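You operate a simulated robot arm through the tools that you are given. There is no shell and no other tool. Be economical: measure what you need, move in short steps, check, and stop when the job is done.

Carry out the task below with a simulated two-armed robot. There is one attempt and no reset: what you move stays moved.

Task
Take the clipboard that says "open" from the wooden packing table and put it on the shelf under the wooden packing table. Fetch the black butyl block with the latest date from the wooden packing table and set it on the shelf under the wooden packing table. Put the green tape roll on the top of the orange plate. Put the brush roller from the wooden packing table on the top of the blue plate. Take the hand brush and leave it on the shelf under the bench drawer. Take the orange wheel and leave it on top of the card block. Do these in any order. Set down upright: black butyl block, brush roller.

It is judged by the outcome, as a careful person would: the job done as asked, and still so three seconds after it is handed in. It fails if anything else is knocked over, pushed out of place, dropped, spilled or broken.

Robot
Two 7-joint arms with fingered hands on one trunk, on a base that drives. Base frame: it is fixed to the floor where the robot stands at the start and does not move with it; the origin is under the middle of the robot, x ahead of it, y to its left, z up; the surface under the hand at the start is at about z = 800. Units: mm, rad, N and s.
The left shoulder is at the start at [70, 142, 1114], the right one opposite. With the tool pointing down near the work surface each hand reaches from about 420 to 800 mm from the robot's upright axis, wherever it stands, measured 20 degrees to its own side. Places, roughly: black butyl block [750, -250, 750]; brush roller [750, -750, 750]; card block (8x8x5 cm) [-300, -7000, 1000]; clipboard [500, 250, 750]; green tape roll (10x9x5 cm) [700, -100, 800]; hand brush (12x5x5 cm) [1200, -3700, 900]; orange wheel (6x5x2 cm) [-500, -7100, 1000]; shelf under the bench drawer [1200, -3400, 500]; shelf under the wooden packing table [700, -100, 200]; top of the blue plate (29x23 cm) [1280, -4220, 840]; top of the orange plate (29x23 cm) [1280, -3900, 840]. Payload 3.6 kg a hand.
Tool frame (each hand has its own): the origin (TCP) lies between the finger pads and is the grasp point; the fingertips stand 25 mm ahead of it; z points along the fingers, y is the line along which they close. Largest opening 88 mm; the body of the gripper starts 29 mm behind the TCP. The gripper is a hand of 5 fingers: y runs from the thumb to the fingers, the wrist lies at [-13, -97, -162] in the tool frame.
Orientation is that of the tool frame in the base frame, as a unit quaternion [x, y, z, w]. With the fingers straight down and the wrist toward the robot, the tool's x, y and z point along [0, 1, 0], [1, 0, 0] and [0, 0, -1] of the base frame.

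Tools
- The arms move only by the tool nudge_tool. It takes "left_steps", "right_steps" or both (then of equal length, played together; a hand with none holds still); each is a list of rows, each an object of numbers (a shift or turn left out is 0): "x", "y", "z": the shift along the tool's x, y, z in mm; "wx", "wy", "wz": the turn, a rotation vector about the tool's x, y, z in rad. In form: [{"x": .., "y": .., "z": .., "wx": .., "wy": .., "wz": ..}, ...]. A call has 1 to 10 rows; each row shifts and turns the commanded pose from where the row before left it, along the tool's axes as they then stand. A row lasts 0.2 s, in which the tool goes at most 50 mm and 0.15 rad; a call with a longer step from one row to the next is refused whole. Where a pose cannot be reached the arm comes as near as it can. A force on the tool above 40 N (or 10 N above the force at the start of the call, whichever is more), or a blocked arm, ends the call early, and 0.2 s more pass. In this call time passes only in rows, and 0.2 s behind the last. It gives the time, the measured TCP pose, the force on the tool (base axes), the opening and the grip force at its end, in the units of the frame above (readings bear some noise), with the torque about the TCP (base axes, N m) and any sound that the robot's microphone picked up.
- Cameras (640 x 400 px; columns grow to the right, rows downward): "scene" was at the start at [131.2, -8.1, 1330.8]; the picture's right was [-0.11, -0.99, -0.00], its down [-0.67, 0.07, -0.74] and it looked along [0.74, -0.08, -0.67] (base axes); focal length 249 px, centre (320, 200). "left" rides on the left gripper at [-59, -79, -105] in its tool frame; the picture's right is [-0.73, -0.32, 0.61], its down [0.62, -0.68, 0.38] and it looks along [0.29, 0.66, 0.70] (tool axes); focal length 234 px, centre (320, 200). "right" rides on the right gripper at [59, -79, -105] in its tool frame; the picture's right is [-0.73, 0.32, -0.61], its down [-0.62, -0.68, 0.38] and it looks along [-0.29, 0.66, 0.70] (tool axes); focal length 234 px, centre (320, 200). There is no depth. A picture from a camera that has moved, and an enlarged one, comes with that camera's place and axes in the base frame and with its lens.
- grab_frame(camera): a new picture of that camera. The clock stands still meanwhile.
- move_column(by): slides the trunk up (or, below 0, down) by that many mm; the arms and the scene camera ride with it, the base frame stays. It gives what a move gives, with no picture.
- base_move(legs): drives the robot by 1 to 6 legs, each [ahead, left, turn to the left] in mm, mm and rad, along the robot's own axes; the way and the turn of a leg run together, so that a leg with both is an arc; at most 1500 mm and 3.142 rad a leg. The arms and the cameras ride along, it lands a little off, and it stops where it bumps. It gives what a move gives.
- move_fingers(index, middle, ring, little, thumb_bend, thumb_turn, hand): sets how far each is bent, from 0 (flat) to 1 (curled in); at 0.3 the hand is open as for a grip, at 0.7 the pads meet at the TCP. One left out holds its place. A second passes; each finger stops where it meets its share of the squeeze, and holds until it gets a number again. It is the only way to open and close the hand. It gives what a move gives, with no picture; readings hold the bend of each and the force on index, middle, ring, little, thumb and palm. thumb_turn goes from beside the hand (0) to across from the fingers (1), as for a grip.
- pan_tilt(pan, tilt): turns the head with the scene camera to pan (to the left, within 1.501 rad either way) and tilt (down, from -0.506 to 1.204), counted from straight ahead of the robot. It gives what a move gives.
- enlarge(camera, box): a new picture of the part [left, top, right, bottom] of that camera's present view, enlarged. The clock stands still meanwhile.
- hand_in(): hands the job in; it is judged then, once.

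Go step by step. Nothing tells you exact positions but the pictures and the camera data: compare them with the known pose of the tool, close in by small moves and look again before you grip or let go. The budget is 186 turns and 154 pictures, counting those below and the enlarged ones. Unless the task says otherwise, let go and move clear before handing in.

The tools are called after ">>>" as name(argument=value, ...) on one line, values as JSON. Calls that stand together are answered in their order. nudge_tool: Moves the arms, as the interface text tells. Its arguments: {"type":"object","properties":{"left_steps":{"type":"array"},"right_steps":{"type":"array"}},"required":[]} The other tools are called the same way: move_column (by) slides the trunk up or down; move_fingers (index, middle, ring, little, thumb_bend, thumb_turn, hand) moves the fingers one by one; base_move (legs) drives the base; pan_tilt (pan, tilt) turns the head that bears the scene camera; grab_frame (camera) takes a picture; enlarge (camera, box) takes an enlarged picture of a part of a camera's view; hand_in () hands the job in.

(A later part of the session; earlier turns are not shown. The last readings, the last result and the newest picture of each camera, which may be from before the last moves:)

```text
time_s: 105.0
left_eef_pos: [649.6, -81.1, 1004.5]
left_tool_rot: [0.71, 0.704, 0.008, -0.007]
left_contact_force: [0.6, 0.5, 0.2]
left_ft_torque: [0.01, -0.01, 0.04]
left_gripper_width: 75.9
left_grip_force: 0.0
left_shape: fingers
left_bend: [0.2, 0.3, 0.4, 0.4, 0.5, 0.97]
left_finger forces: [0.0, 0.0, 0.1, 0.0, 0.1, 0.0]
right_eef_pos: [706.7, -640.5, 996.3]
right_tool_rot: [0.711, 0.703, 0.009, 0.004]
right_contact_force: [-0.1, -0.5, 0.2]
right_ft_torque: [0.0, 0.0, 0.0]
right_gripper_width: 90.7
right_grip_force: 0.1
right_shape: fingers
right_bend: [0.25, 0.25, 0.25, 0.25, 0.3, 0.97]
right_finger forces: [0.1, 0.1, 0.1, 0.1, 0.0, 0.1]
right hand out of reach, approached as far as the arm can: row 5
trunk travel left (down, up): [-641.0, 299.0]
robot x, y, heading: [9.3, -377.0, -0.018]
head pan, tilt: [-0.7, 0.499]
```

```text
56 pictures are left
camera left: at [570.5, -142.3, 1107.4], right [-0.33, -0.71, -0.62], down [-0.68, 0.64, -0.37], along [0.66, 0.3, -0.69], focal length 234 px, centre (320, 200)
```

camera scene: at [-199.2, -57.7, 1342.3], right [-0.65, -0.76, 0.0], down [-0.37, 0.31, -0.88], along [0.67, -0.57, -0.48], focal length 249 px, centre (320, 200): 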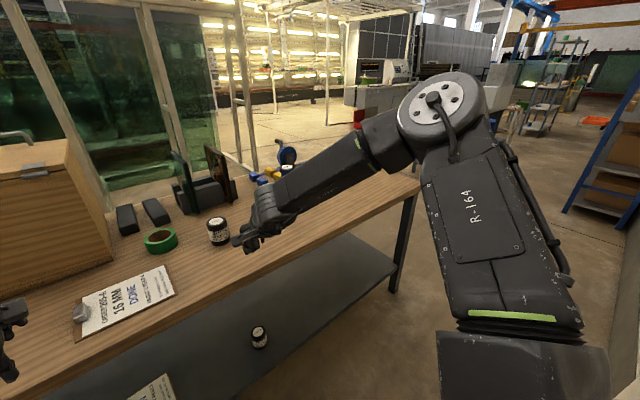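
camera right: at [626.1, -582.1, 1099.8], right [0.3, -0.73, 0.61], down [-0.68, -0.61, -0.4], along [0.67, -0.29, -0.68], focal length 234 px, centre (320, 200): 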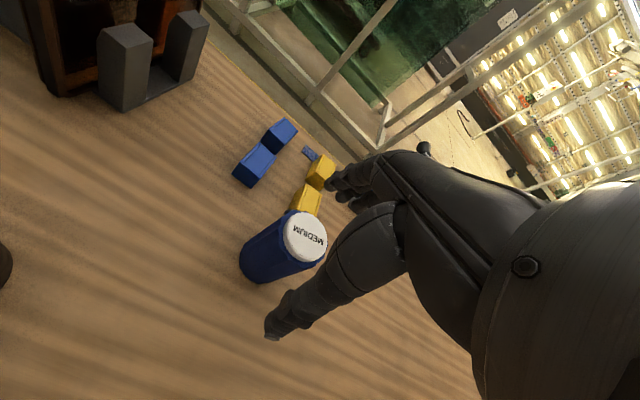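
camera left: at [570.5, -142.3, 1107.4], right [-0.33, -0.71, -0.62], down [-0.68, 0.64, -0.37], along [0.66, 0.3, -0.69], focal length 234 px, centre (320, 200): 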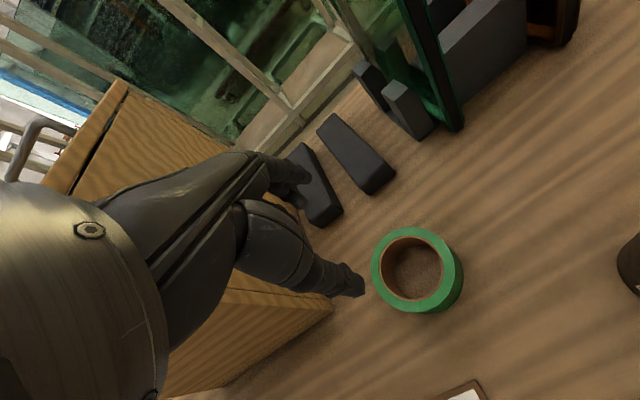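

The cylinder ("MEDIUM") is the roller, at about [744,-656]; tape centre ≈[650,-93]. I'll move the base 65 mm forward for reach and re-centre both hands.

>>> base_move(legs=[[65, 0, 0.017]])

>>> nudge_tool(right_steps=[{"y": -12, "x": -8}, {"y": -12, "x": -8}], left_steps=[{"y": -10, "x": -5}, {"y": -10, "x": -5}])

>>> grab_frame(camera="right")

>>> grab_frame(camera="left")

```text
time_s: 106.0
left_eef_pos: [707.3, -70.1, 1004.7]
left_tool_rot: [0.703, 0.711, 0.008, -0.007]
left_contact_force: [-0.8, -0.2, 0.6]
left_ft_torque: [-0.01, 0.01, -0.01]
left_gripper_width: 75.7
left_grip_force: 0.1
left_shape: fingers
left_bend: [0.2, 0.3, 0.4, 0.4, 0.5, 0.97]
left_finger forces: [0.1, 0.0, 0.0, 0.1, 0.0, 0.0]
right_eef_pos: [772.5, -627.9, 996.1]
right_tool_rot: [0.705, 0.709, 0.01, 0.006]
right_contact_force: [0.2, -0.6, 0.0]
right_ft_torque: [0.0, 0.06, 0.02]
right_gripper_width: 90.9
right_grip_force: 0.0
right_shape: fingers
right_bend: [0.25, 0.25, 0.25, 0.25, 0.3, 0.97]
right_finger forces: [0.0, 0.0, 0.0, 0.0, 0.0, 0.0]
trunk travel left (down, up): [-641.0, 299.0]
robot x, y, heading: [75.7, -374.5, 0.005]
head pan, tilt: [-0.7, 0.499]
```

```text
time_s: 106.6
left_eef_pos: [686.9, -81.7, 1004.3]
left_tool_rot: [0.704, 0.71, 0.008, -0.007]
left_contact_force: [0.4, -0.6, 0.2]
left_ft_torque: [0.0, -0.01, 0.01]
left_gripper_width: 76.0
left_grip_force: 0.0
left_shape: fingers
left_bend: [0.2, 0.3, 0.4, 0.4, 0.5, 0.97]
left_finger forces: [0.1, 0.0, 0.0, 0.1, 0.0, 0.0]
right_eef_pos: [749.8, -644.2, 995.5]
right_tool_rot: [0.705, 0.71, 0.009, 0.006]
right_contact_force: [0.0, 0.1, 0.0]
right_ft_torque: [-0.02, 0.03, 0.0]
right_gripper_width: 90.6
right_grip_force: 0.0
right_shape: fingers
right_bend: [0.25, 0.25, 0.25, 0.25, 0.3, 0.97]
right_finger forces: [0.1, 0.0, 0.0, 0.0, 0.0, 0.0]
trunk travel left (down, up): [-641.0, 299.0]
robot x, y, heading: [72.6, -376.0, 0.006]
head pan, tilt: [-0.7, 0.499]
```

```text
55 pictures are left
camera right: at [668.7, -587.0, 1100.1], right [0.31, -0.73, 0.61], down [-0.67, -0.63, -0.4], along [0.67, -0.28, -0.68], focal length 234 px, centre (320, 200)
```

right: 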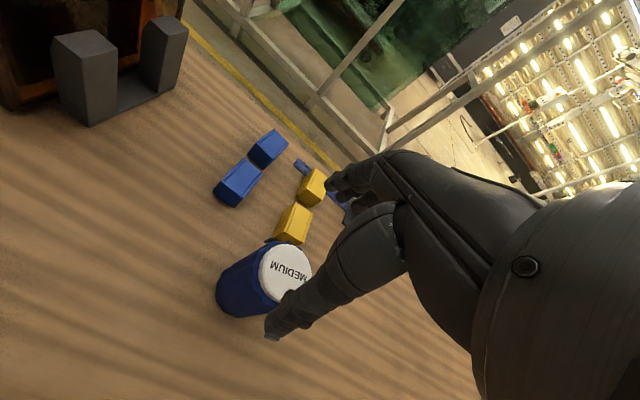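

```text
54 pictures are left
camera left: at [609.2, -143.7, 1107.1], right [-0.32, -0.72, -0.62], down [-0.69, 0.63, -0.37], along [0.66, 0.31, -0.69], focal length 234 px, centre (320, 200)
```

left: 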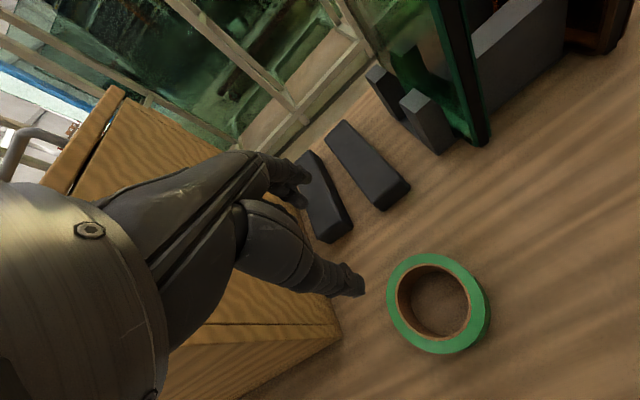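

Triangulated: roller top ≈[753,-661,917]; tape centre ≈[654,-92]. I'll fine-align both and lower the trunk.

>>> nudge_tool(right_steps=[{"y": 3, "x": -17}], left_steps=[{"y": 8, "x": -10}])

>>> move_fingers(hand="left", index=0.3, middle=0.3, ring=0.3, little=0.3, thumb_bend=0.35)

>>> move_column(by=-70)

>>> grab_frame(camera="right")

>>> grab_frame(camera="left")

```text
time_s: 107.0
left_eef_pos: [695.3, -90.8, 1004.9]
left_tool_rot: [0.703, 0.711, 0.009, -0.007]
left_contact_force: [-0.9, -0.5, 0.2]
left_ft_torque: [-0.01, 0.0, 0.03]
left_gripper_width: 75.6
left_grip_force: 0.1
left_shape: fingers
left_bend: [0.2, 0.3, 0.4, 0.4, 0.5, 0.97]
left_finger forces: [0.1, 0.1, 0.1, 0.0, 0.0, 0.1]
right_eef_pos: [750.4, -663.1, 997.1]
right_tool_rot: [0.705, 0.709, 0.01, 0.005]
right_contact_force: [-0.1, -0.9, -0.6]
right_ft_torque: [0.02, -0.02, 0.03]
right_gripper_width: 90.7
right_grip_force: 0.0
right_shape: fingers
right_bend: [0.25, 0.25, 0.25, 0.25, 0.3, 0.97]
right_finger forces: [0.0, 0.0, 0.1, 0.1, 0.0, 0.0]
trunk travel left (down, up): [-641.0, 299.0]
robot x, y, heading: [73.7, -374.1, 0.005]
head pan, tilt: [-0.7, 0.499]
```

```text
time_s: 108.0
left_eef_pos: [693.8, -91.8, 1005.0]
left_tool_rot: [0.703, 0.711, 0.01, -0.007]
left_contact_force: [0.2, 0.0, -0.1]
left_ft_torque: [0.03, 0.05, -0.05]
left_gripper_width: 79.3
left_grip_force: 0.0
left_shape: fingers
left_bend: [0.3, 0.3, 0.3, 0.3, 0.35, 0.97]
left_finger forces: [0.1, 0.0, 0.0, 0.1, 0.0, 0.0]
right_eef_pos: [750.8, -660.6, 997.2]
right_tool_rot: [0.705, 0.71, 0.01, 0.004]
right_contact_force: [0.1, 0.7, 0.0]
right_ft_torque: [-0.02, 0.01, -0.02]
right_gripper_width: 90.6
right_grip_force: 0.1
right_shape: fingers
right_bend: [0.25, 0.25, 0.25, 0.25, 0.3, 0.97]
right_finger forces: [0.0, 0.0, 0.0, 0.0, 0.0, 0.0]
trunk travel left (down, up): [-641.0, 299.0]
robot x, y, heading: [70.1, -378.3, 0.005]
head pan, tilt: [-0.7, 0.499]
```

```text
time_s: 109.1
left_eef_pos: [694.6, -91.2, 933.7]
left_tool_rot: [0.703, 0.711, 0.009, -0.007]
left_contact_force: [0.9, -0.7, 0.2]
left_ft_torque: [-0.04, 0.03, 0.0]
left_gripper_width: 79.5
left_grip_force: 0.0
left_shape: fingers
left_bend: [0.3, 0.3, 0.3, 0.3, 0.35, 0.97]
left_finger forces: [0.0, 0.0, 0.1, 0.0, 0.1, 0.0]
right_eef_pos: [751.6, -661.7, 926.7]
right_tool_rot: [0.704, 0.71, 0.011, 0.006]
right_contact_force: [-0.7, -0.5, -0.3]
right_ft_torque: [0.01, -0.01, -0.02]
right_gripper_width: 90.7
right_grip_force: 0.0
right_shape: fingers
right_bend: [0.25, 0.25, 0.25, 0.25, 0.3, 0.97]
right_finger forces: [0.0, 0.0, 0.1, 0.0, 0.0, 0.0]
trunk travel left (down, up): [-571.0, 369.0]
robot x, y, heading: [73.5, -378.0, 0.008]
head pan, tilt: [-0.7, 0.499]
```

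```text
53 pictures are left
camera right: at [670.4, -604.1, 1030.4], right [0.31, -0.73, 0.61], down [-0.67, -0.63, -0.4], along [0.67, -0.28, -0.68], focal length 234 px, centre (320, 200)
```

right: 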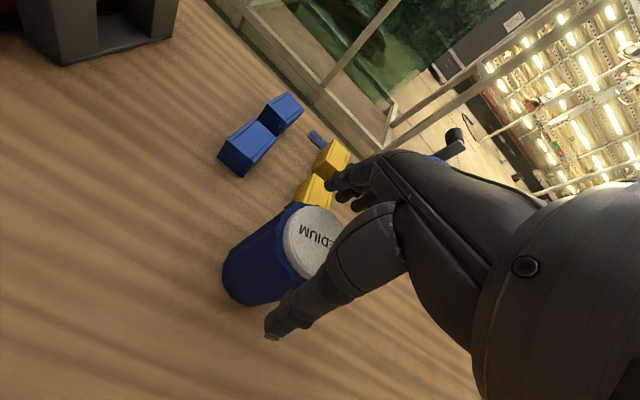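

```text
52 pictures are left
camera left: at [616.7, -153.8, 1037.4], right [-0.31, -0.72, -0.62], down [-0.69, 0.63, -0.37], along [0.66, 0.31, -0.69], focal length 234 px, centre (320, 200)
```

left: 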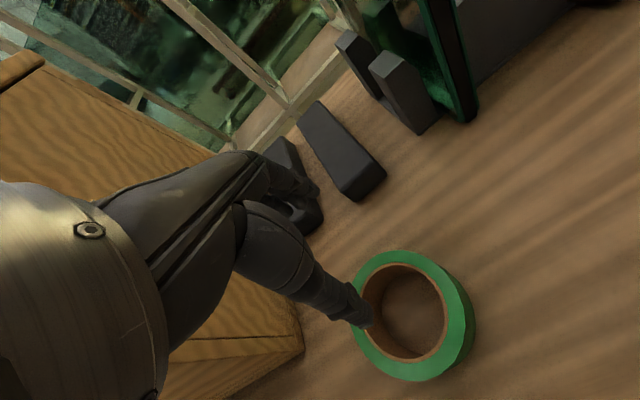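

Both aligned. Final lowering: trunk -43, then close on the roller.

>>> move_column(by=-43)

>>> move_fingers(hand="right", index=0.7, middle=0.7, ring=0.7, little=0.7, thumb_bend=0.7)

>>> nudge_tool(left_steps=[{"z": 20}, {"z": 20}])

>>> grab_frame(camera="left")

>>> grab_frame(camera="right")

```text
time_s: 109.9
left_eef_pos: [693.6, -90.9, 892.0]
left_tool_rot: [0.703, 0.711, 0.009, -0.006]
left_contact_force: [-0.7, 0.1, 0.5]
left_ft_torque: [0.0, -0.01, 0.01]
left_gripper_width: 79.5
left_grip_force: 0.0
left_shape: fingers
left_bend: [0.3, 0.3, 0.3, 0.3, 0.35, 0.97]
left_finger forces: [0.1, 0.1, 0.0, 0.0, 0.1, 0.0]
right_eef_pos: [751.0, -659.7, 884.4]
right_tool_rot: [0.704, 0.71, 0.011, 0.005]
right_contact_force: [2.5, 0.7, 10.2]
right_ft_torque: [0.01, -0.14, -0.02]
right_gripper_width: 94.4
right_grip_force: 4.7
right_shape: fingers
right_bend: [0.23, 0.25, 0.25, 0.25, 0.3, 0.97]
right_finger forces: [8.2, 0.0, 0.0, 0.0, 1.9, 0.0]
trunk travel left (down, up): [-528.0, 412.0]
robot x, y, heading: [71.6, -376.4, 0.007]
head pan, tilt: [-0.7, 0.499]
```

```text
time_s: 110.9
left_eef_pos: [692.1, -90.9, 893.8]
left_tool_rot: [0.703, 0.711, 0.01, -0.006]
left_contact_force: [-0.8, -0.3, 0.0]
left_ft_torque: [0.0, 0.02, -0.02]
left_gripper_width: 79.7
left_grip_force: 0.1
left_shape: fingers
left_bend: [0.3, 0.3, 0.3, 0.3, 0.35, 0.97]
left_finger forces: [0.0, 0.0, 0.0, 0.0, 0.0, 0.0]
right_eef_pos: [750.5, -660.6, 886.2]
right_tool_rot: [0.705, 0.71, 0.01, 0.007]
right_contact_force: [4.8, 1.0, 17.1]
right_ft_torque: [-0.17, -0.87, 0.06]
right_gripper_width: 57.7
right_grip_force: 46.5
right_shape: fingers
right_bend: [0.31, 0.47, 0.51, 0.66, 0.62, 0.94]
right_finger forces: [23.7, 11.0, 9.5, 3.1, 45.8, 0.0]
trunk travel left (down, up): [-528.0, 412.0]
robot x, y, heading: [75.6, -379.8, 0.005]
head pan, tilt: [-0.7, 0.499]
```

```text
time_s: 111.5
left_eef_pos: [692.9, -90.5, 852.4]
left_tool_rot: [0.704, 0.71, 0.009, -0.006]
left_contact_force: [-0.4, 0.2, -0.7]
left_ft_torque: [0.02, 0.01, -0.02]
left_gripper_width: 79.3
left_grip_force: 0.0
left_shape: fingers
left_bend: [0.3, 0.3, 0.3, 0.3, 0.35, 0.97]
left_finger forces: [0.1, 0.0, 0.1, 0.0, 0.1, 0.0]
right_eef_pos: [749.5, -660.4, 887.3]
right_tool_rot: [0.704, 0.71, 0.01, 0.007]
right_contact_force: [3.4, 1.0, 19.5]
right_ft_torque: [-0.18, -0.86, 0.01]
right_gripper_width: 57.3
right_grip_force: 46.5
right_shape: fingers
right_bend: [0.31, 0.47, 0.51, 0.66, 0.62, 0.94]
right_finger forces: [23.7, 11.0, 9.5, 3.2, 46.5, 0.0]
trunk travel left (down, up): [-528.0, 412.0]
robot x, y, heading: [75.5, -377.0, 0.007]
head pan, tilt: [-0.7, 0.499]
```

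```text
51 pictures are left
camera left: at [614.6, -152.3, 955.0], right [-0.31, -0.72, -0.62], down [-0.69, 0.62, -0.37], along [0.66, 0.31, -0.69], focal length 234 px, centre (320, 200)
```

left: 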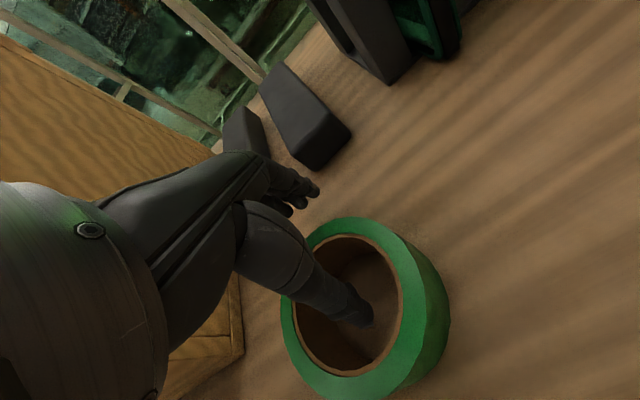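

```text
50 pictures are left
camera right: at [668.3, -602.9, 989.5], right [0.31, -0.73, 0.61], down [-0.67, -0.63, -0.4], along [0.68, -0.28, -0.68], focal length 234 px, centre (320, 200)
```

right: 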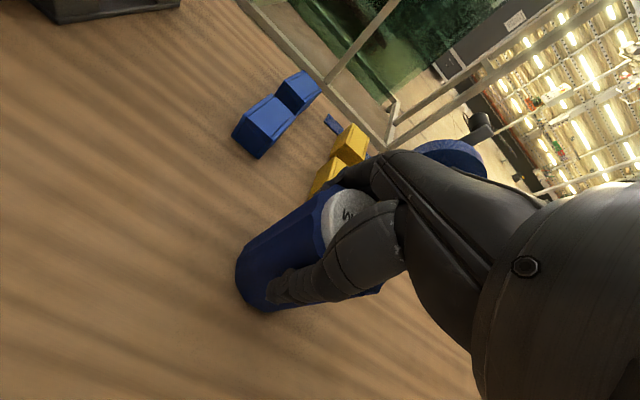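

Roller is gripped; the left thumb is inside the tape's hole with fingers outside. Lowering a bit and closing.

>>> nudge_tool(left_steps=[{"z": 12}, {"z": 6}])

>>> move_fingers(hand="left", index=0.75, middle=0.75, ring=0.75, little=0.75, thumb_bend=0.75)

>>> grab_frame(camera="left")

```text
time_s: 112.1
left_eef_pos: [692.7, -88.9, 834.8]
left_tool_rot: [0.704, 0.711, 0.009, -0.006]
left_contact_force: [0.6, -0.3, -0.1]
left_ft_torque: [0.0, 0.02, 0.03]
left_gripper_width: 79.6
left_grip_force: 0.1
left_shape: fingers
left_bend: [0.3, 0.3, 0.3, 0.3, 0.35, 0.97]
left_finger forces: [0.0, 0.0, 0.1, 0.0, 0.0, 0.0]
right_eef_pos: [749.8, -659.1, 886.6]
right_tool_rot: [0.704, 0.71, 0.01, 0.007]
right_contact_force: [4.0, 0.7, 19.1]
right_ft_torque: [-0.2, -0.82, 0.04]
right_gripper_width: 57.3
right_grip_force: 46.5
right_shape: fingers
right_bend: [0.31, 0.47, 0.51, 0.66, 0.62, 0.94]
right_finger forces: [23.6, 10.9, 9.6, 3.2, 46.6, 0.0]
trunk travel left (down, up): [-528.0, 412.0]
robot x, y, heading: [69.7, -377.5, 0.002]
head pan, tilt: [-0.7, 0.499]
```

```text
time_s: 113.1
left_eef_pos: [692.8, -88.9, 835.4]
left_tool_rot: [0.703, 0.711, 0.009, -0.006]
left_contact_force: [0.3, 0.3, 1.1]
left_ft_torque: [-0.01, 0.03, -0.01]
left_gripper_width: 3.7
left_grip_force: 9.9
left_shape: fingers
left_bend: [0.73, 0.74, 0.75, 0.75, 0.69, 0.95]
left_finger forces: [6.8, 2.6, 0.4, 0.0, 10.0, 0.0]
right_eef_pos: [749.3, -660.3, 886.4]
right_tool_rot: [0.705, 0.709, 0.011, 0.006]
right_contact_force: [3.7, 0.1, 18.9]
right_ft_torque: [-0.2, -0.85, 0.05]
right_gripper_width: 57.4
right_grip_force: 47.0
right_shape: fingers
right_bend: [0.31, 0.47, 0.51, 0.66, 0.62, 0.94]
right_finger forces: [23.6, 10.8, 9.6, 3.1, 46.5, 0.0]
trunk travel left (down, up): [-528.0, 412.0]
robot x, y, heading: [73.0, -379.0, 0.008]
head pan, tilt: [-0.7, 0.499]
```

```text
49 pictures are left
camera left: at [614.3, -151.2, 937.6], right [-0.31, -0.72, -0.62], down [-0.69, 0.62, -0.37], along [0.66, 0.31, -0.69], focal length 234 px, centre (320, 200)
```

left: 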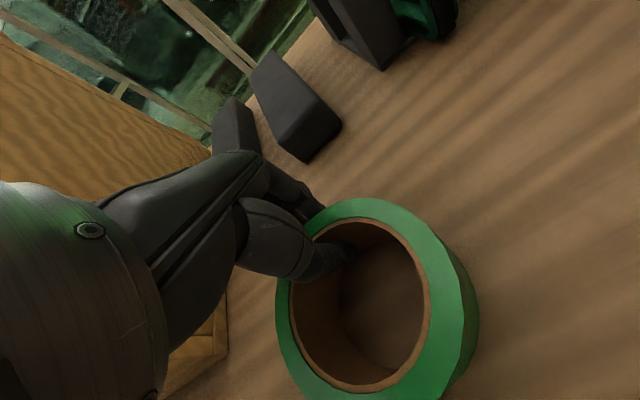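

>>> move_fingers(hand="left", index=0.9, middle=0.9, ring=0.9, little=0.9, thumb_bend=0.9)

>>> move_column(by=160)

>>> base_move(legs=[[-330, 0, 0]])

>>> pan_tilt(pan=-0.2, tilt=0.55)

>>> grab_frame(camera="scene")

```text
time_s: 114.1
left_eef_pos: [693.2, -88.2, 834.8]
left_tool_rot: [0.703, 0.711, 0.009, -0.006]
left_contact_force: [-0.3, -0.4, -1.3]
left_ft_torque: [0.01, -0.03, 0.02]
left_gripper_width: 3.0
left_grip_force: 20.8
left_shape: fingers
left_bend: [0.77, 0.9, 0.9, 0.9, 0.73, 0.9]
left_finger forces: [21.2, 1.4, 0.0, 0.0, 19.0, 0.0]
right_eef_pos: [749.5, -660.1, 886.7]
right_tool_rot: [0.704, 0.71, 0.009, 0.008]
right_contact_force: [2.6, 0.2, 20.4]
right_ft_torque: [-0.23, -0.85, 0.06]
right_gripper_width: 57.4
right_grip_force: 46.8
right_shape: fingers
right_bend: [0.31, 0.47, 0.51, 0.66, 0.62, 0.94]
right_finger forces: [23.4, 11.1, 9.5, 3.2, 46.9, 0.1]
trunk travel left (down, up): [-528.0, 412.0]
robot x, y, heading: [70.7, -378.6, 0.003]
head pan, tilt: [-0.7, 0.499]
```

```text
time_s: 116.0
left_eef_pos: [695.2, -89.4, 992.8]
left_tool_rot: [0.704, 0.71, 0.008, -0.008]
left_contact_force: [0.1, 0.8, -1.2]
left_ft_torque: [0.04, -0.05, 0.01]
left_gripper_width: 2.9
left_grip_force: 20.3
left_shape: fingers
left_bend: [0.77, 0.9, 0.9, 0.9, 0.73, 0.9]
left_finger forces: [21.1, 1.5, 0.1, 0.0, 19.1, 0.0]
right_eef_pos: [753.3, -661.7, 1042.9]
right_tool_rot: [0.705, 0.709, 0.01, 0.005]
right_contact_force: [-0.2, -0.1, -2.5]
right_ft_torque: [-0.02, 0.01, -0.01]
right_gripper_width: 56.1
right_grip_force: 40.8
right_shape: fingers
right_bend: [0.34, 0.49, 0.52, 0.67, 0.6, 0.93]
right_finger forces: [18.5, 9.3, 8.9, 3.1, 42.4, 0.0]
trunk travel left (down, up): [-688.0, 252.0]
robot x, y, heading: [73.7, -379.2, 0.005]
head pan, tilt: [-0.7, 0.499]
```

```text
time_s: 118.1
left_eef_pos: [370.1, -95.3, 994.0]
left_tool_rot: [0.706, 0.708, 0.009, -0.008]
left_contact_force: [0.6, -0.3, -0.9]
left_ft_torque: [0.04, 0.0, 0.04]
left_gripper_width: 3.1
left_grip_force: 20.3
left_shape: fingers
left_bend: [0.77, 0.9, 0.9, 0.9, 0.73, 0.9]
left_finger forces: [21.1, 1.4, 0.0, 0.0, 19.0, 0.1]
right_eef_pos: [423.1, -666.1, 1042.9]
right_tool_rot: [0.707, 0.707, 0.009, 0.005]
right_contact_force: [-0.9, 0.2, -2.0]
right_ft_torque: [-0.03, 0.05, 0.0]
right_gripper_width: 56.6
right_grip_force: 41.4
right_shape: fingers
right_bend: [0.34, 0.49, 0.52, 0.67, 0.6, 0.93]
right_finger forces: [18.4, 9.3, 9.0, 3.0, 42.4, 0.0]
trunk travel left (down, up): [-688.0, 252.0]
robot x, y, heading: [-253.5, -377.6, -0.001]
head pan, tilt: [-0.7, 0.499]
```

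```text
time_s: 119.0
left_eef_pos: [369.4, -94.2, 991.9]
left_tool_rot: [0.705, 0.709, 0.009, -0.008]
left_contact_force: [-0.5, -1.0, -1.5]
left_ft_torque: [0.06, -0.04, 0.01]
left_gripper_width: 2.8
left_grip_force: 20.9
left_shape: fingers
left_bend: [0.77, 0.9, 0.9, 0.9, 0.73, 0.9]
left_finger forces: [21.3, 1.4, 0.0, 0.0, 19.0, 0.0]
right_eef_pos: [423.5, -667.3, 1043.1]
right_tool_rot: [0.707, 0.708, 0.01, 0.004]
right_contact_force: [-0.6, 0.4, -2.4]
right_ft_torque: [0.01, 0.01, -0.01]
right_gripper_width: 56.0
right_grip_force: 40.5
right_shape: fingers
right_bend: [0.34, 0.49, 0.52, 0.67, 0.6, 0.93]
right_finger forces: [18.5, 9.2, 9.0, 3.1, 42.4, 0.0]
trunk travel left (down, up): [-688.0, 252.0]
robot x, y, heading: [-255.7, -376.4, 0.004]
head pan, tilt: [-0.201, 0.55]
```

```text
48 pictures are left
camera scene: at [-117.9, -394.4, 1384.7], right [-0.2, -0.98, 0.0], down [-0.51, 0.11, -0.85], along [0.83, -0.17, -0.52], focal length 249 px, centre (320, 200)
```

scene: 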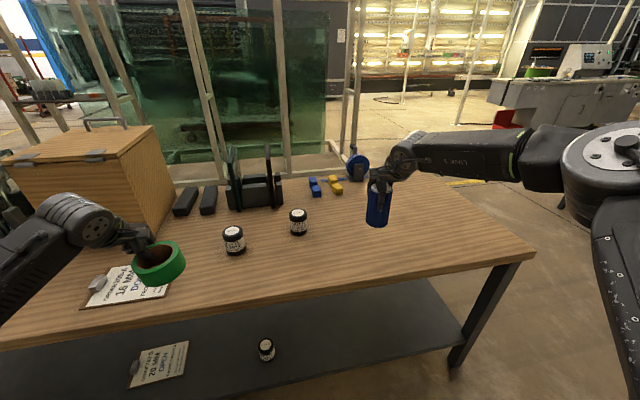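

Both are held, and everything else stands undisturbed. Looking right to plan the drive.

>>> pan_tilt(pan=-1.25, tilt=0.2)

>>> grab_frame(camera="scene")

```text
time_s: 120.3
left_eef_pos: [368.4, -94.2, 993.3]
left_tool_rot: [0.706, 0.708, 0.008, -0.007]
left_contact_force: [-0.3, -1.2, -0.7]
left_ft_torque: [0.04, -0.01, -0.01]
left_gripper_width: 3.2
left_grip_force: 21.2
left_shape: fingers
left_bend: [0.77, 0.9, 0.9, 0.9, 0.73, 0.9]
left_finger forces: [21.1, 1.4, 0.0, 0.1, 19.0, 0.0]
right_eef_pos: [423.6, -665.8, 1042.9]
right_tool_rot: [0.707, 0.707, 0.01, 0.004]
right_contact_force: [-0.1, -0.2, -1.7]
right_ft_torque: [0.01, 0.0, 0.0]
right_gripper_width: 56.1
right_grip_force: 40.9
right_shape: fingers
right_bend: [0.34, 0.49, 0.52, 0.67, 0.6, 0.93]
right_finger forces: [18.4, 9.3, 9.0, 3.0, 42.4, 0.0]
trunk travel left (down, up): [-688.0, 252.0]
robot x, y, heading: [-257.2, -377.5, 0.001]
head pan, tilt: [-1.25, 0.201]
```

```text
47 pictures are left
camera scene: at [-176.8, -464.7, 1417.0], right [-0.95, -0.32, 0.0], down [-0.06, 0.19, -0.98], along [0.31, -0.93, -0.2], focal length 249 px, centre (320, 200)
```

scene: 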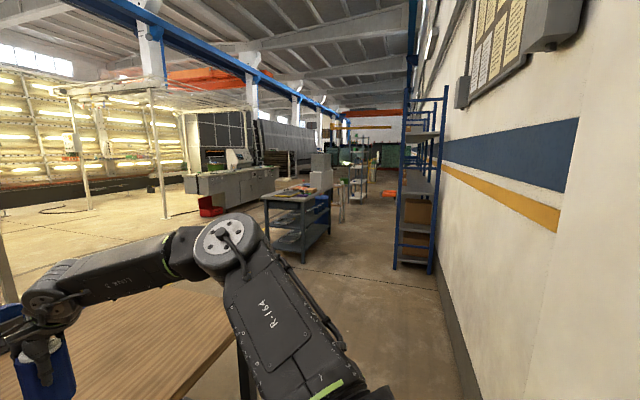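

The bench front is near x≈970 from y≈-3200 on; a blue rack stands at x<-190, y<-3430. Driving to a spot before the bench and looking.

>>> base_move(legs=[[0, -1400, 0], [500, -1000, 0]])

>>> pan_tilt(pan=-0.7, tilt=0.35)

>>> grab_frame(camera="scene")

```text
time_s: 132.4
left_eef_pos: [876.9, -2418.6, 991.8]
left_tool_rot: [0.699, 0.715, 0.009, -0.008]
left_contact_force: [0.2, -1.0, -1.5]
left_ft_torque: [0.06, -0.05, 0.0]
left_gripper_width: 2.6
left_grip_force: 20.7
left_shape: fingers
left_bend: [0.77, 0.9, 0.9, 0.9, 0.73, 0.9]
left_finger forces: [21.2, 1.4, 0.0, 0.0, 19.0, 0.1]
right_eef_pos: [941.9, -2989.7, 1043.6]
right_tool_rot: [0.7, 0.714, 0.01, 0.005]
right_contact_force: [0.0, -1.2, -1.6]
right_ft_torque: [0.04, 0.02, 0.02]
right_gripper_width: 56.1
right_grip_force: 40.5
right_shape: fingers
right_bend: [0.34, 0.49, 0.52, 0.67, 0.6, 0.93]
right_finger forces: [18.4, 9.2, 9.0, 3.1, 42.2, 0.0]
trunk travel left (down, up): [-688.0, 252.0]
robot x, y, heading: [256.0, -2712.5, 0.019]
head pan, tilt: [-1.25, 0.201]
```

```text
time_s: 133.4
left_eef_pos: [878.3, -2418.6, 994.2]
left_tool_rot: [0.699, 0.715, 0.009, -0.008]
left_contact_force: [0.4, 0.5, -1.0]
left_ft_torque: [0.05, -0.01, 0.01]
left_gripper_width: 3.0
left_grip_force: 21.0
left_shape: fingers
left_bend: [0.77, 0.9, 0.9, 0.9, 0.73, 0.9]
left_finger forces: [21.3, 1.4, 0.0, 0.0, 19.0, 0.1]
right_eef_pos: [942.1, -2989.8, 1042.6]
right_tool_rot: [0.701, 0.714, 0.01, 0.006]
right_contact_force: [0.0, 0.7, -1.7]
right_ft_torque: [-0.01, -0.05, -0.02]
right_gripper_width: 56.2
right_grip_force: 40.7
right_shape: fingers
right_bend: [0.34, 0.49, 0.52, 0.67, 0.6, 0.93]
right_finger forces: [18.3, 9.1, 9.0, 3.1, 42.2, 0.0]
trunk travel left (down, up): [-688.0, 252.0]
robot x, y, heading: [256.9, -2712.4, 0.021]
head pan, tilt: [-0.7, 0.351]
```

```text
46 pictures are left
camera scene: at [379.6, -2770.5, 1403.1], right [-0.63, -0.78, 0.0], down [-0.27, 0.22, -0.94], along [0.73, -0.59, -0.34], focal length 249 px, centre (320, 200)
```

scene: 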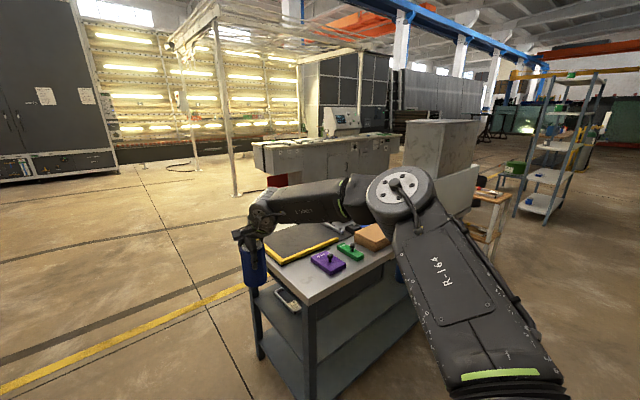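

The bench's left end is at y≈-3140, top z≈835. Driving on along its front with the hands high, then looking at the plates.

>>> base_move(legs=[[-60, -1240, -0.02]])

>>> pan_tilt(pan=0.0, tilt=0.5)

>>> grab_frame(camera="scene")

```text
time_s: 137.3
left_eef_pos: [853.9, -3165.0, 993.8]
left_tool_rot: [0.705, 0.709, 0.009, -0.008]
left_contact_force: [0.1, -0.2, -1.7]
left_ft_torque: [0.08, -0.07, 0.01]
left_gripper_width: 2.9
left_grip_force: 21.1
left_shape: fingers
left_bend: [0.77, 0.9, 0.9, 0.9, 0.73, 0.9]
left_finger forces: [21.3, 1.6, 0.0, 0.1, 19.4, 0.0]
right_eef_pos: [910.3, -3724.6, 1043.8]
right_tool_rot: [0.699, 0.715, 0.013, 0.003]
right_contact_force: [6.9, 15.1, -1.7]
right_ft_torque: [-0.47, 0.24, 0.59]
right_gripper_width: 56.2
right_grip_force: 49.5
right_shape: fingers
right_bend: [0.34, 0.5, 0.54, 0.66, 0.6, 0.92]
right_finger forces: [18.8, 8.5, 8.4, 16.9, 41.1, 4.2]
trunk travel left (down, up): [-688.0, 252.0]
robot x, y, heading: [229.3, -3448.9, 0.0]
head pan, tilt: [-0.7, 0.351]
stopped in leg 1: the force on the tool passed its limit at 76 N (the readings are from after the stop); the commanded pose is now the measured one
```

```text
time_s: 138.3
left_eef_pos: [855.4, -3162.2, 990.7]
left_tool_rot: [0.706, 0.708, 0.006, -0.007]
left_contact_force: [-0.5, 0.2, -1.9]
left_ft_torque: [0.07, -0.03, 0.04]
left_gripper_width: 3.1
left_grip_force: 21.3
left_shape: fingers
left_bend: [0.77, 0.9, 0.9, 0.9, 0.73, 0.9]
left_finger forces: [21.4, 1.6, 0.0, 0.0, 19.4, 0.0]
right_eef_pos: [910.5, -3724.5, 1043.7]
right_tool_rot: [0.701, 0.713, 0.011, 0.003]
right_contact_force: [2.0, 11.7, -2.6]
right_ft_torque: [-0.25, 0.13, 0.35]
right_gripper_width: 56.1
right_grip_force: 45.8
right_shape: fingers
right_bend: [0.34, 0.5, 0.54, 0.67, 0.6, 0.92]
right_finger forces: [18.1, 8.4, 8.2, 14.9, 40.8, 1.9]
trunk travel left (down, up): [-688.0, 252.0]
robot x, y, heading: [231.3, -3451.3, 0.002]
head pan, tilt: [0.0, 0.499]
```

```text
45 pictures are left
camera scene: at [371.9, -3443.5, 1389.2], right [0.0, -1.0, 0.0], down [-0.48, 0.0, -0.88], along [0.88, 0.0, -0.48], focal length 249 px, centre (320, 200)
```

scene: 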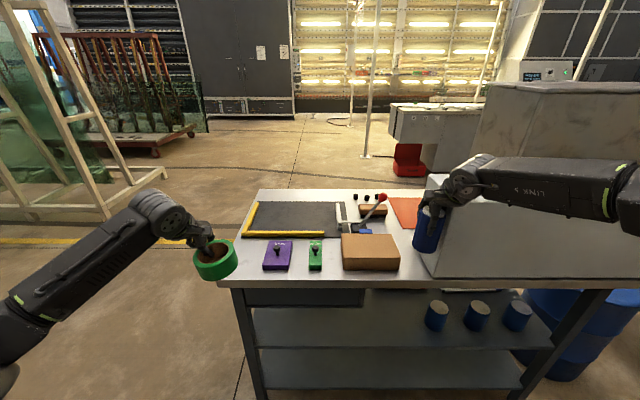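

The roller bumped a grey box standing on the bench's right half. I'll back off to the left, raise, and look at it.

>>> base_move(legs=[[-60, 120, 0]])

>>> move_column(by=250)

>>> pan_tilt(pan=-0.45, tilt=0.6)

>>> grab_frame(camera="scene")

>>> grab_frame(camera="right")

```text
time_s: 139.6
left_eef_pos: [793.0, -3045.0, 993.2]
left_tool_rot: [0.705, 0.709, 0.008, -0.008]
left_contact_force: [-0.2, 0.2, -1.0]
left_ft_torque: [0.05, -0.07, 0.01]
left_gripper_width: 3.1
left_grip_force: 20.8
left_shape: fingers
left_bend: [0.77, 0.9, 0.9, 0.9, 0.73, 0.9]
left_finger forces: [21.3, 1.6, 0.0, 0.0, 19.5, 0.1]
right_eef_pos: [848.0, -3608.7, 1042.9]
right_tool_rot: [0.701, 0.713, 0.013, 0.002]
right_contact_force: [0.1, 0.2, -2.0]
right_ft_torque: [0.01, -0.03, -0.02]
right_gripper_width: 55.9
right_grip_force: 39.1
right_shape: fingers
right_bend: [0.34, 0.5, 0.54, 0.67, 0.6, 0.92]
right_finger forces: [17.4, 8.6, 8.6, 2.5, 39.9, 0.1]
trunk travel left (down, up): [-688.0, 252.0]
robot x, y, heading: [173.1, -3326.8, 0.004]
head pan, tilt: [0.0, 0.499]
```

```text
time_s: 142.2
left_eef_pos: [793.5, -3044.1, 1243.0]
left_tool_rot: [0.705, 0.709, 0.009, -0.008]
left_contact_force: [0.3, -0.5, -1.0]
left_ft_torque: [0.04, -0.02, -0.02]
left_gripper_width: 3.0
left_grip_force: 20.7
left_shape: fingers
left_bend: [0.77, 0.9, 0.9, 0.9, 0.73, 0.9]
left_finger forces: [21.4, 1.7, 0.1, 0.1, 19.4, 0.0]
right_eef_pos: [848.7, -3607.9, 1294.1]
right_tool_rot: [0.701, 0.713, 0.013, 0.002]
right_contact_force: [0.4, -0.2, -1.5]
right_ft_torque: [0.04, 0.01, 0.0]
right_gripper_width: 55.9
right_grip_force: 38.5
right_shape: fingers
right_bend: [0.34, 0.5, 0.54, 0.67, 0.6, 0.92]
right_finger forces: [17.4, 8.6, 8.6, 2.6, 39.7, 0.0]
trunk travel left (down, up): [-938.0, 2.0]
robot x, y, heading: [172.8, -3326.3, -0.003]
head pan, tilt: [0.0, 0.499]
```

```text
time_s: 143.1
left_eef_pos: [793.4, -3044.8, 1241.9]
left_tool_rot: [0.705, 0.709, 0.008, -0.007]
left_contact_force: [-0.1, -0.2, -0.9]
left_ft_torque: [0.08, -0.03, -0.03]
left_gripper_width: 2.8
left_grip_force: 20.5
left_shape: fingers
left_bend: [0.77, 0.9, 0.9, 0.9, 0.73, 0.9]
left_finger forces: [21.4, 1.6, 0.0, 0.1, 19.4, 0.0]
right_eef_pos: [847.7, -3607.7, 1294.0]
right_tool_rot: [0.701, 0.713, 0.013, 0.003]
right_contact_force: [0.2, -0.7, -2.6]
right_ft_torque: [0.01, 0.02, 0.0]
right_gripper_width: 55.8
right_grip_force: 38.6
right_shape: fingers
right_bend: [0.34, 0.5, 0.54, 0.67, 0.6, 0.92]
right_finger forces: [17.4, 8.5, 8.7, 2.6, 39.9, 0.1]
trunk travel left (down, up): [-938.0, 2.0]
robot x, y, heading: [168.6, -3331.6, -0.002]
head pan, tilt: [-0.45, 0.6]
```

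```text
44 pictures are left
camera scene: at [298.3, -3365.2, 1630.3], right [-0.43, -0.9, 0.0], down [-0.51, 0.24, -0.82], along [0.74, -0.36, -0.57], focal length 249 px, centre (320, 200)
```

scene: 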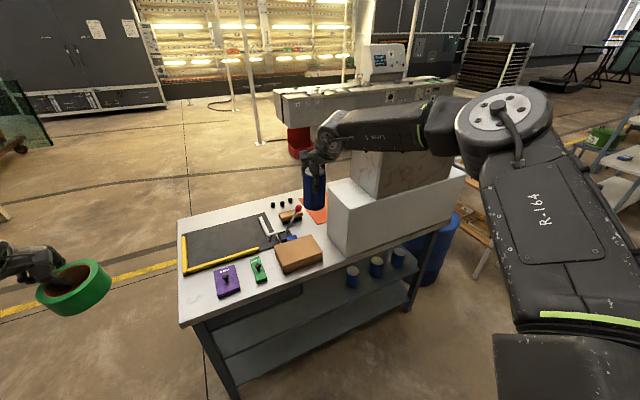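

```text
43 pictures are left
camera right: at [766.3, -3551.4, 1397.7], right [0.32, -0.73, 0.6], down [-0.66, -0.63, -0.41], along [0.68, -0.27, -0.69], focal length 234 px, centre (320, 200)
```

right: 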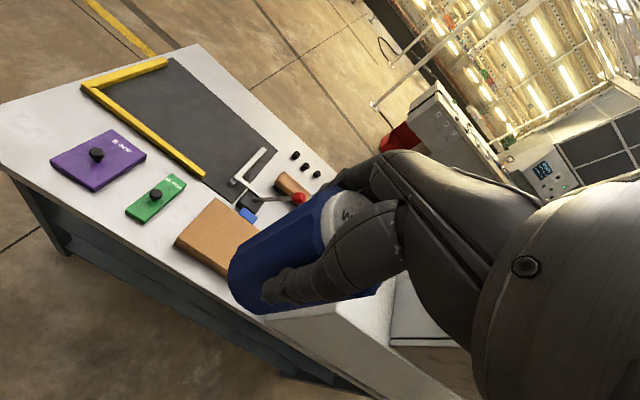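

The plates lie behind a box-shaped machine on the bench, so they must be reached from the bench's back side. I'll drive around the left end with hands high and turn around.

>>> base_move(legs=[[0, 680, 0], [1450, 0, 0], [550, 0, 0], [0, 0, 3.14]])

>>> pan_tilt(pan=0.7, tilt=0.5)

>>> grab_frame(camera="scene")

```text
time_s: 163.8
left_eef_pos: [1540.6, -2940.4, 1243.0]
left_tool_rot: [0.713, -0.701, 0.008, 0.008]
left_contact_force: [0.1, -0.3, -0.9]
left_ft_torque: [-0.05, 0.05, -0.01]
left_gripper_width: 1.6
left_grip_force: 19.1
left_shape: fingers
left_bend: [0.77, 0.9, 0.9, 0.9, 0.75, 0.9]
left_finger forces: [17.9, 1.1, 0.0, 0.0, 19.4, 0.0]
right_eef_pos: [1480.0, -2379.0, 1294.4]
right_tool_rot: [0.717, -0.697, -0.002, 0.012]
right_contact_force: [-0.2, -0.3, -1.6]
right_ft_torque: [0.0, -0.01, 0.01]
right_gripper_width: 53.7
right_grip_force: 32.9
right_shape: fingers
right_bend: [0.36, 0.5, 0.54, 0.68, 0.6, 0.93]
right_finger forces: [15.3, 7.6, 8.2, 2.5, 33.0, 0.1]
trunk travel left (down, up): [-938.0, 2.0]
robot x, y, heading: [2157.8, -2646.9, -3.131]
head pan, tilt: [-0.45, 0.6]
```

```text
time_s: 165.2
left_eef_pos: [1540.6, -2940.8, 1243.3]
left_tool_rot: [0.712, -0.702, 0.006, 0.008]
left_contact_force: [0.8, -0.3, 0.0]
left_ft_torque: [-0.02, 0.02, 0.01]
left_gripper_width: 1.7
left_grip_force: 18.9
left_shape: fingers
left_bend: [0.77, 0.9, 0.9, 0.9, 0.75, 0.9]
left_finger forces: [17.9, 1.1, 0.0, 0.1, 19.4, 0.0]
right_eef_pos: [1479.4, -2378.0, 1292.7]
right_tool_rot: [0.717, -0.697, -0.002, 0.013]
right_contact_force: [0.1, 0.0, -2.1]
right_ft_torque: [0.0, 0.01, 0.01]
right_gripper_width: 53.8
right_grip_force: 32.7
right_shape: fingers
right_bend: [0.36, 0.5, 0.54, 0.68, 0.6, 0.93]
right_finger forces: [15.3, 7.7, 8.3, 2.7, 33.0, 0.0]
trunk travel left (down, up): [-938.0, 2.0]
robot x, y, heading: [2158.7, -2651.9, -3.133]
head pan, tilt: [0.7, 0.499]
```

```text
42 pictures are left
camera scene: at [2039.5, -2708.8, 1639.4], right [-0.65, 0.76, 0.0], down [0.36, 0.31, -0.88], along [-0.66, -0.57, -0.48], focal length 249 px, centre (320, 200)
```

scene: 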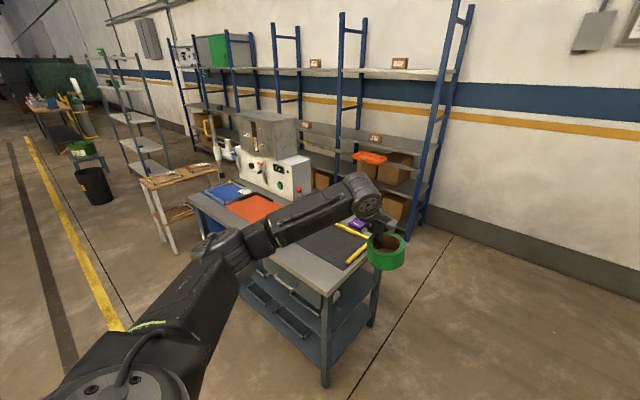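

From this side the drawers, the orange and the blue plate are all accessible. Driving left along the bench so the left hand faces the orange plate.

>>> base_move(legs=[[0, 1050, -0.009]])

>>> pan_tilt(pan=0.25, tilt=0.7)

>>> grab_frame(camera="scene")

```text
time_s: 170.7
left_eef_pos: [1552.4, -4012.6, 1243.0]
left_tool_rot: [0.712, -0.702, 0.007, 0.009]
left_contact_force: [0.5, 0.8, -2.0]
left_ft_torque: [-0.03, -0.01, 0.01]
left_gripper_width: 1.7
left_grip_force: 18.9
left_shape: fingers
left_bend: [0.77, 0.9, 0.9, 0.9, 0.75, 0.9]
left_finger forces: [17.9, 1.0, 0.0, 0.0, 19.5, 0.0]
right_eef_pos: [1492.2, -3448.0, 1292.8]
right_tool_rot: [0.716, -0.698, -0.003, 0.012]
right_contact_force: [0.3, 0.4, -1.5]
right_ft_torque: [0.01, -0.01, -0.01]
right_gripper_width: 53.8
right_grip_force: 32.7
right_shape: fingers
right_bend: [0.36, 0.5, 0.54, 0.68, 0.6, 0.93]
right_finger forces: [15.3, 7.6, 8.1, 2.6, 33.0, 0.0]
trunk travel left (down, up): [-938.0, 2.0]
robot x, y, heading: [2172.2, -3725.1, -3.133]
head pan, tilt: [0.7, 0.499]
```

```text
time_s: 171.6
left_eef_pos: [1551.2, -4013.1, 1242.6]
left_tool_rot: [0.712, -0.702, 0.007, 0.009]
left_contact_force: [0.3, 0.3, -0.1]
left_ft_torque: [-0.04, -0.05, 0.03]
left_gripper_width: 1.9
left_grip_force: 19.5
left_shape: fingers
left_bend: [0.77, 0.9, 0.9, 0.9, 0.75, 0.9]
left_finger forces: [17.9, 1.0, 0.0, 0.1, 19.5, 0.0]
right_eef_pos: [1492.5, -3450.3, 1293.5]
right_tool_rot: [0.716, -0.698, -0.004, 0.012]
right_contact_force: [-0.9, -0.1, -1.8]
right_ft_torque: [-0.02, -0.03, -0.01]
right_gripper_width: 53.7
right_grip_force: 33.6
right_shape: fingers
right_bend: [0.36, 0.5, 0.54, 0.68, 0.6, 0.93]
right_finger forces: [15.2, 7.5, 8.1, 2.6, 33.0, 0.0]
trunk travel left (down, up): [-938.0, 2.0]
robot x, y, heading: [2174.1, -3720.8, -3.133]
head pan, tilt: [0.25, 0.7]
```

```text
41 pictures are left
camera scene: at [2038.2, -3744.7, 1621.7], right [-0.26, 0.97, 0.0], down [0.62, 0.17, -0.76], along [-0.74, -0.2, -0.64], focal length 249 px, centre (320, 200)
```

scene: 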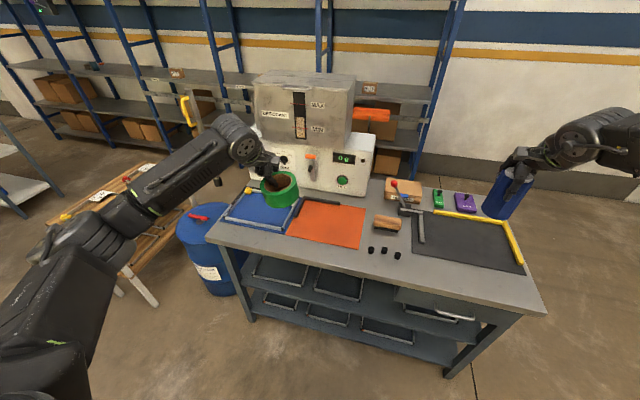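

Clear view: orange plate ≈[1270,-3906], blue ≈[1261,-4240], hand brush ≈[1214,-3662]. I'll drive in, shift the left hand over the orange plate, and raise the right hand for clearance.

>>> base_move(legs=[[320, 0, -0.009]])

>>> nudge_tool(left_steps=[{"x": -35}, {"x": -35}, {"x": -37}], right_steps=[{"z": -30}, {"z": -30}, {"z": -30}])

>>> move_column(by=-260)

>>> grab_frame(camera="left")

>>> grab_frame(camera="scene")

```text
time_s: 173.7
left_eef_pos: [1232.4, -4010.6, 1244.6]
left_tool_rot: [0.709, -0.705, 0.006, 0.009]
left_contact_force: [1.5, -0.1, -1.2]
left_ft_torque: [-0.05, 0.02, 0.01]
left_gripper_width: 2.0
left_grip_force: 19.4
left_shape: fingers
left_bend: [0.77, 0.9, 0.9, 0.9, 0.75, 0.9]
left_finger forces: [17.9, 1.0, 0.0, 0.1, 19.6, 0.0]
right_eef_pos: [1177.2, -3445.5, 1295.0]
right_tool_rot: [0.713, -0.701, -0.003, 0.013]
right_contact_force: [0.7, 0.2, -1.6]
right_ft_torque: [0.01, -0.05, -0.01]
right_gripper_width: 53.8
right_grip_force: 33.5
right_shape: fingers
right_bend: [0.36, 0.5, 0.54, 0.68, 0.6, 0.93]
right_finger forces: [15.3, 7.7, 8.1, 2.6, 33.1, 0.1]
trunk travel left (down, up): [-938.0, 2.0]
robot x, y, heading: [1854.5, -3724.3, -3.143]
head pan, tilt: [0.25, 0.7]
```

```text
time_s: 174.5
left_eef_pos: [1229.7, -3903.2, 1239.4]
left_tool_rot: [0.709, -0.705, 0.009, 0.008]
left_contact_force: [-0.5, -0.4, -0.9]
left_ft_torque: [-0.04, 0.01, -0.01]
left_gripper_width: 1.4
left_grip_force: 20.0
left_shape: fingers
left_bend: [0.77, 0.9, 0.9, 0.9, 0.75, 0.9]
left_finger forces: [18.4, 0.8, 0.0, 0.1, 20.0, 0.0]
right_eef_pos: [1174.1, -3444.3, 1382.9]
right_tool_rot: [0.713, -0.701, -0.001, 0.013]
right_contact_force: [0.3, 0.3, -1.0]
right_ft_torque: [0.01, 0.01, 0.03]
right_gripper_width: 53.7
right_grip_force: 33.1
right_shape: fingers
right_bend: [0.37, 0.5, 0.54, 0.68, 0.6, 0.93]
right_finger forces: [15.3, 7.7, 8.2, 2.6, 32.6, 0.0]
trunk travel left (down, up): [-938.0, 2.0]
robot x, y, heading: [1853.9, -3723.5, -3.136]
head pan, tilt: [0.25, 0.7]
```

```text
time_s: 177.2
left_eef_pos: [1229.5, -3902.4, 979.3]
left_tool_rot: [0.709, -0.705, 0.007, 0.009]
left_contact_force: [0.2, -0.8, -2.2]
left_ft_torque: [-0.04, 0.02, -0.01]
left_gripper_width: 1.1
left_grip_force: 19.4
left_shape: fingers
left_bend: [0.77, 0.9, 0.9, 0.9, 0.75, 0.9]
left_finger forces: [18.3, 0.9, 0.1, 0.0, 20.0, 0.1]
right_eef_pos: [1176.6, -3445.2, 1122.5]
right_tool_rot: [0.713, -0.701, -0.002, 0.013]
right_contact_force: [0.5, 0.0, -1.8]
right_ft_torque: [0.02, 0.02, -0.02]
right_gripper_width: 53.5
right_grip_force: 33.4
right_shape: fingers
right_bend: [0.37, 0.5, 0.54, 0.68, 0.6, 0.93]
right_finger forces: [15.3, 7.7, 8.2, 2.6, 32.6, 0.1]
trunk travel left (down, up): [-678.0, 262.0]
robot x, y, heading: [1851.9, -3723.3, -3.138]
head pan, tilt: [0.25, 0.7]
```

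```text
40 pictures are left
camera left: at [1308.6, -3841.6, 1083.3], right [0.32, 0.71, -0.62], down [0.68, -0.63, -0.37], along [-0.66, -0.31, -0.69], focal length 234 px, centre (320, 200)
```

left: 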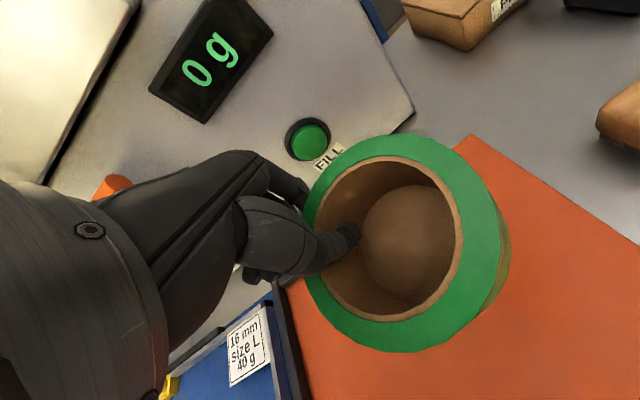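

```text
39 pictures are left
camera scene: at [1718.5, -3744.9, 1361.7], right [-0.25, 0.97, 0.0], down [0.62, 0.16, -0.76], along [-0.74, -0.19, -0.64], focal length 249 px, centre (320, 200)
```

scene: 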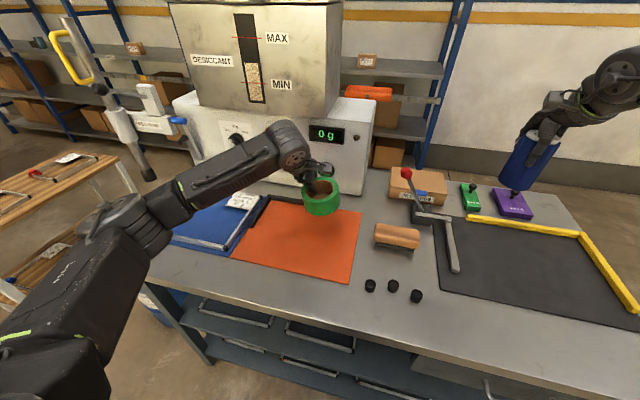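

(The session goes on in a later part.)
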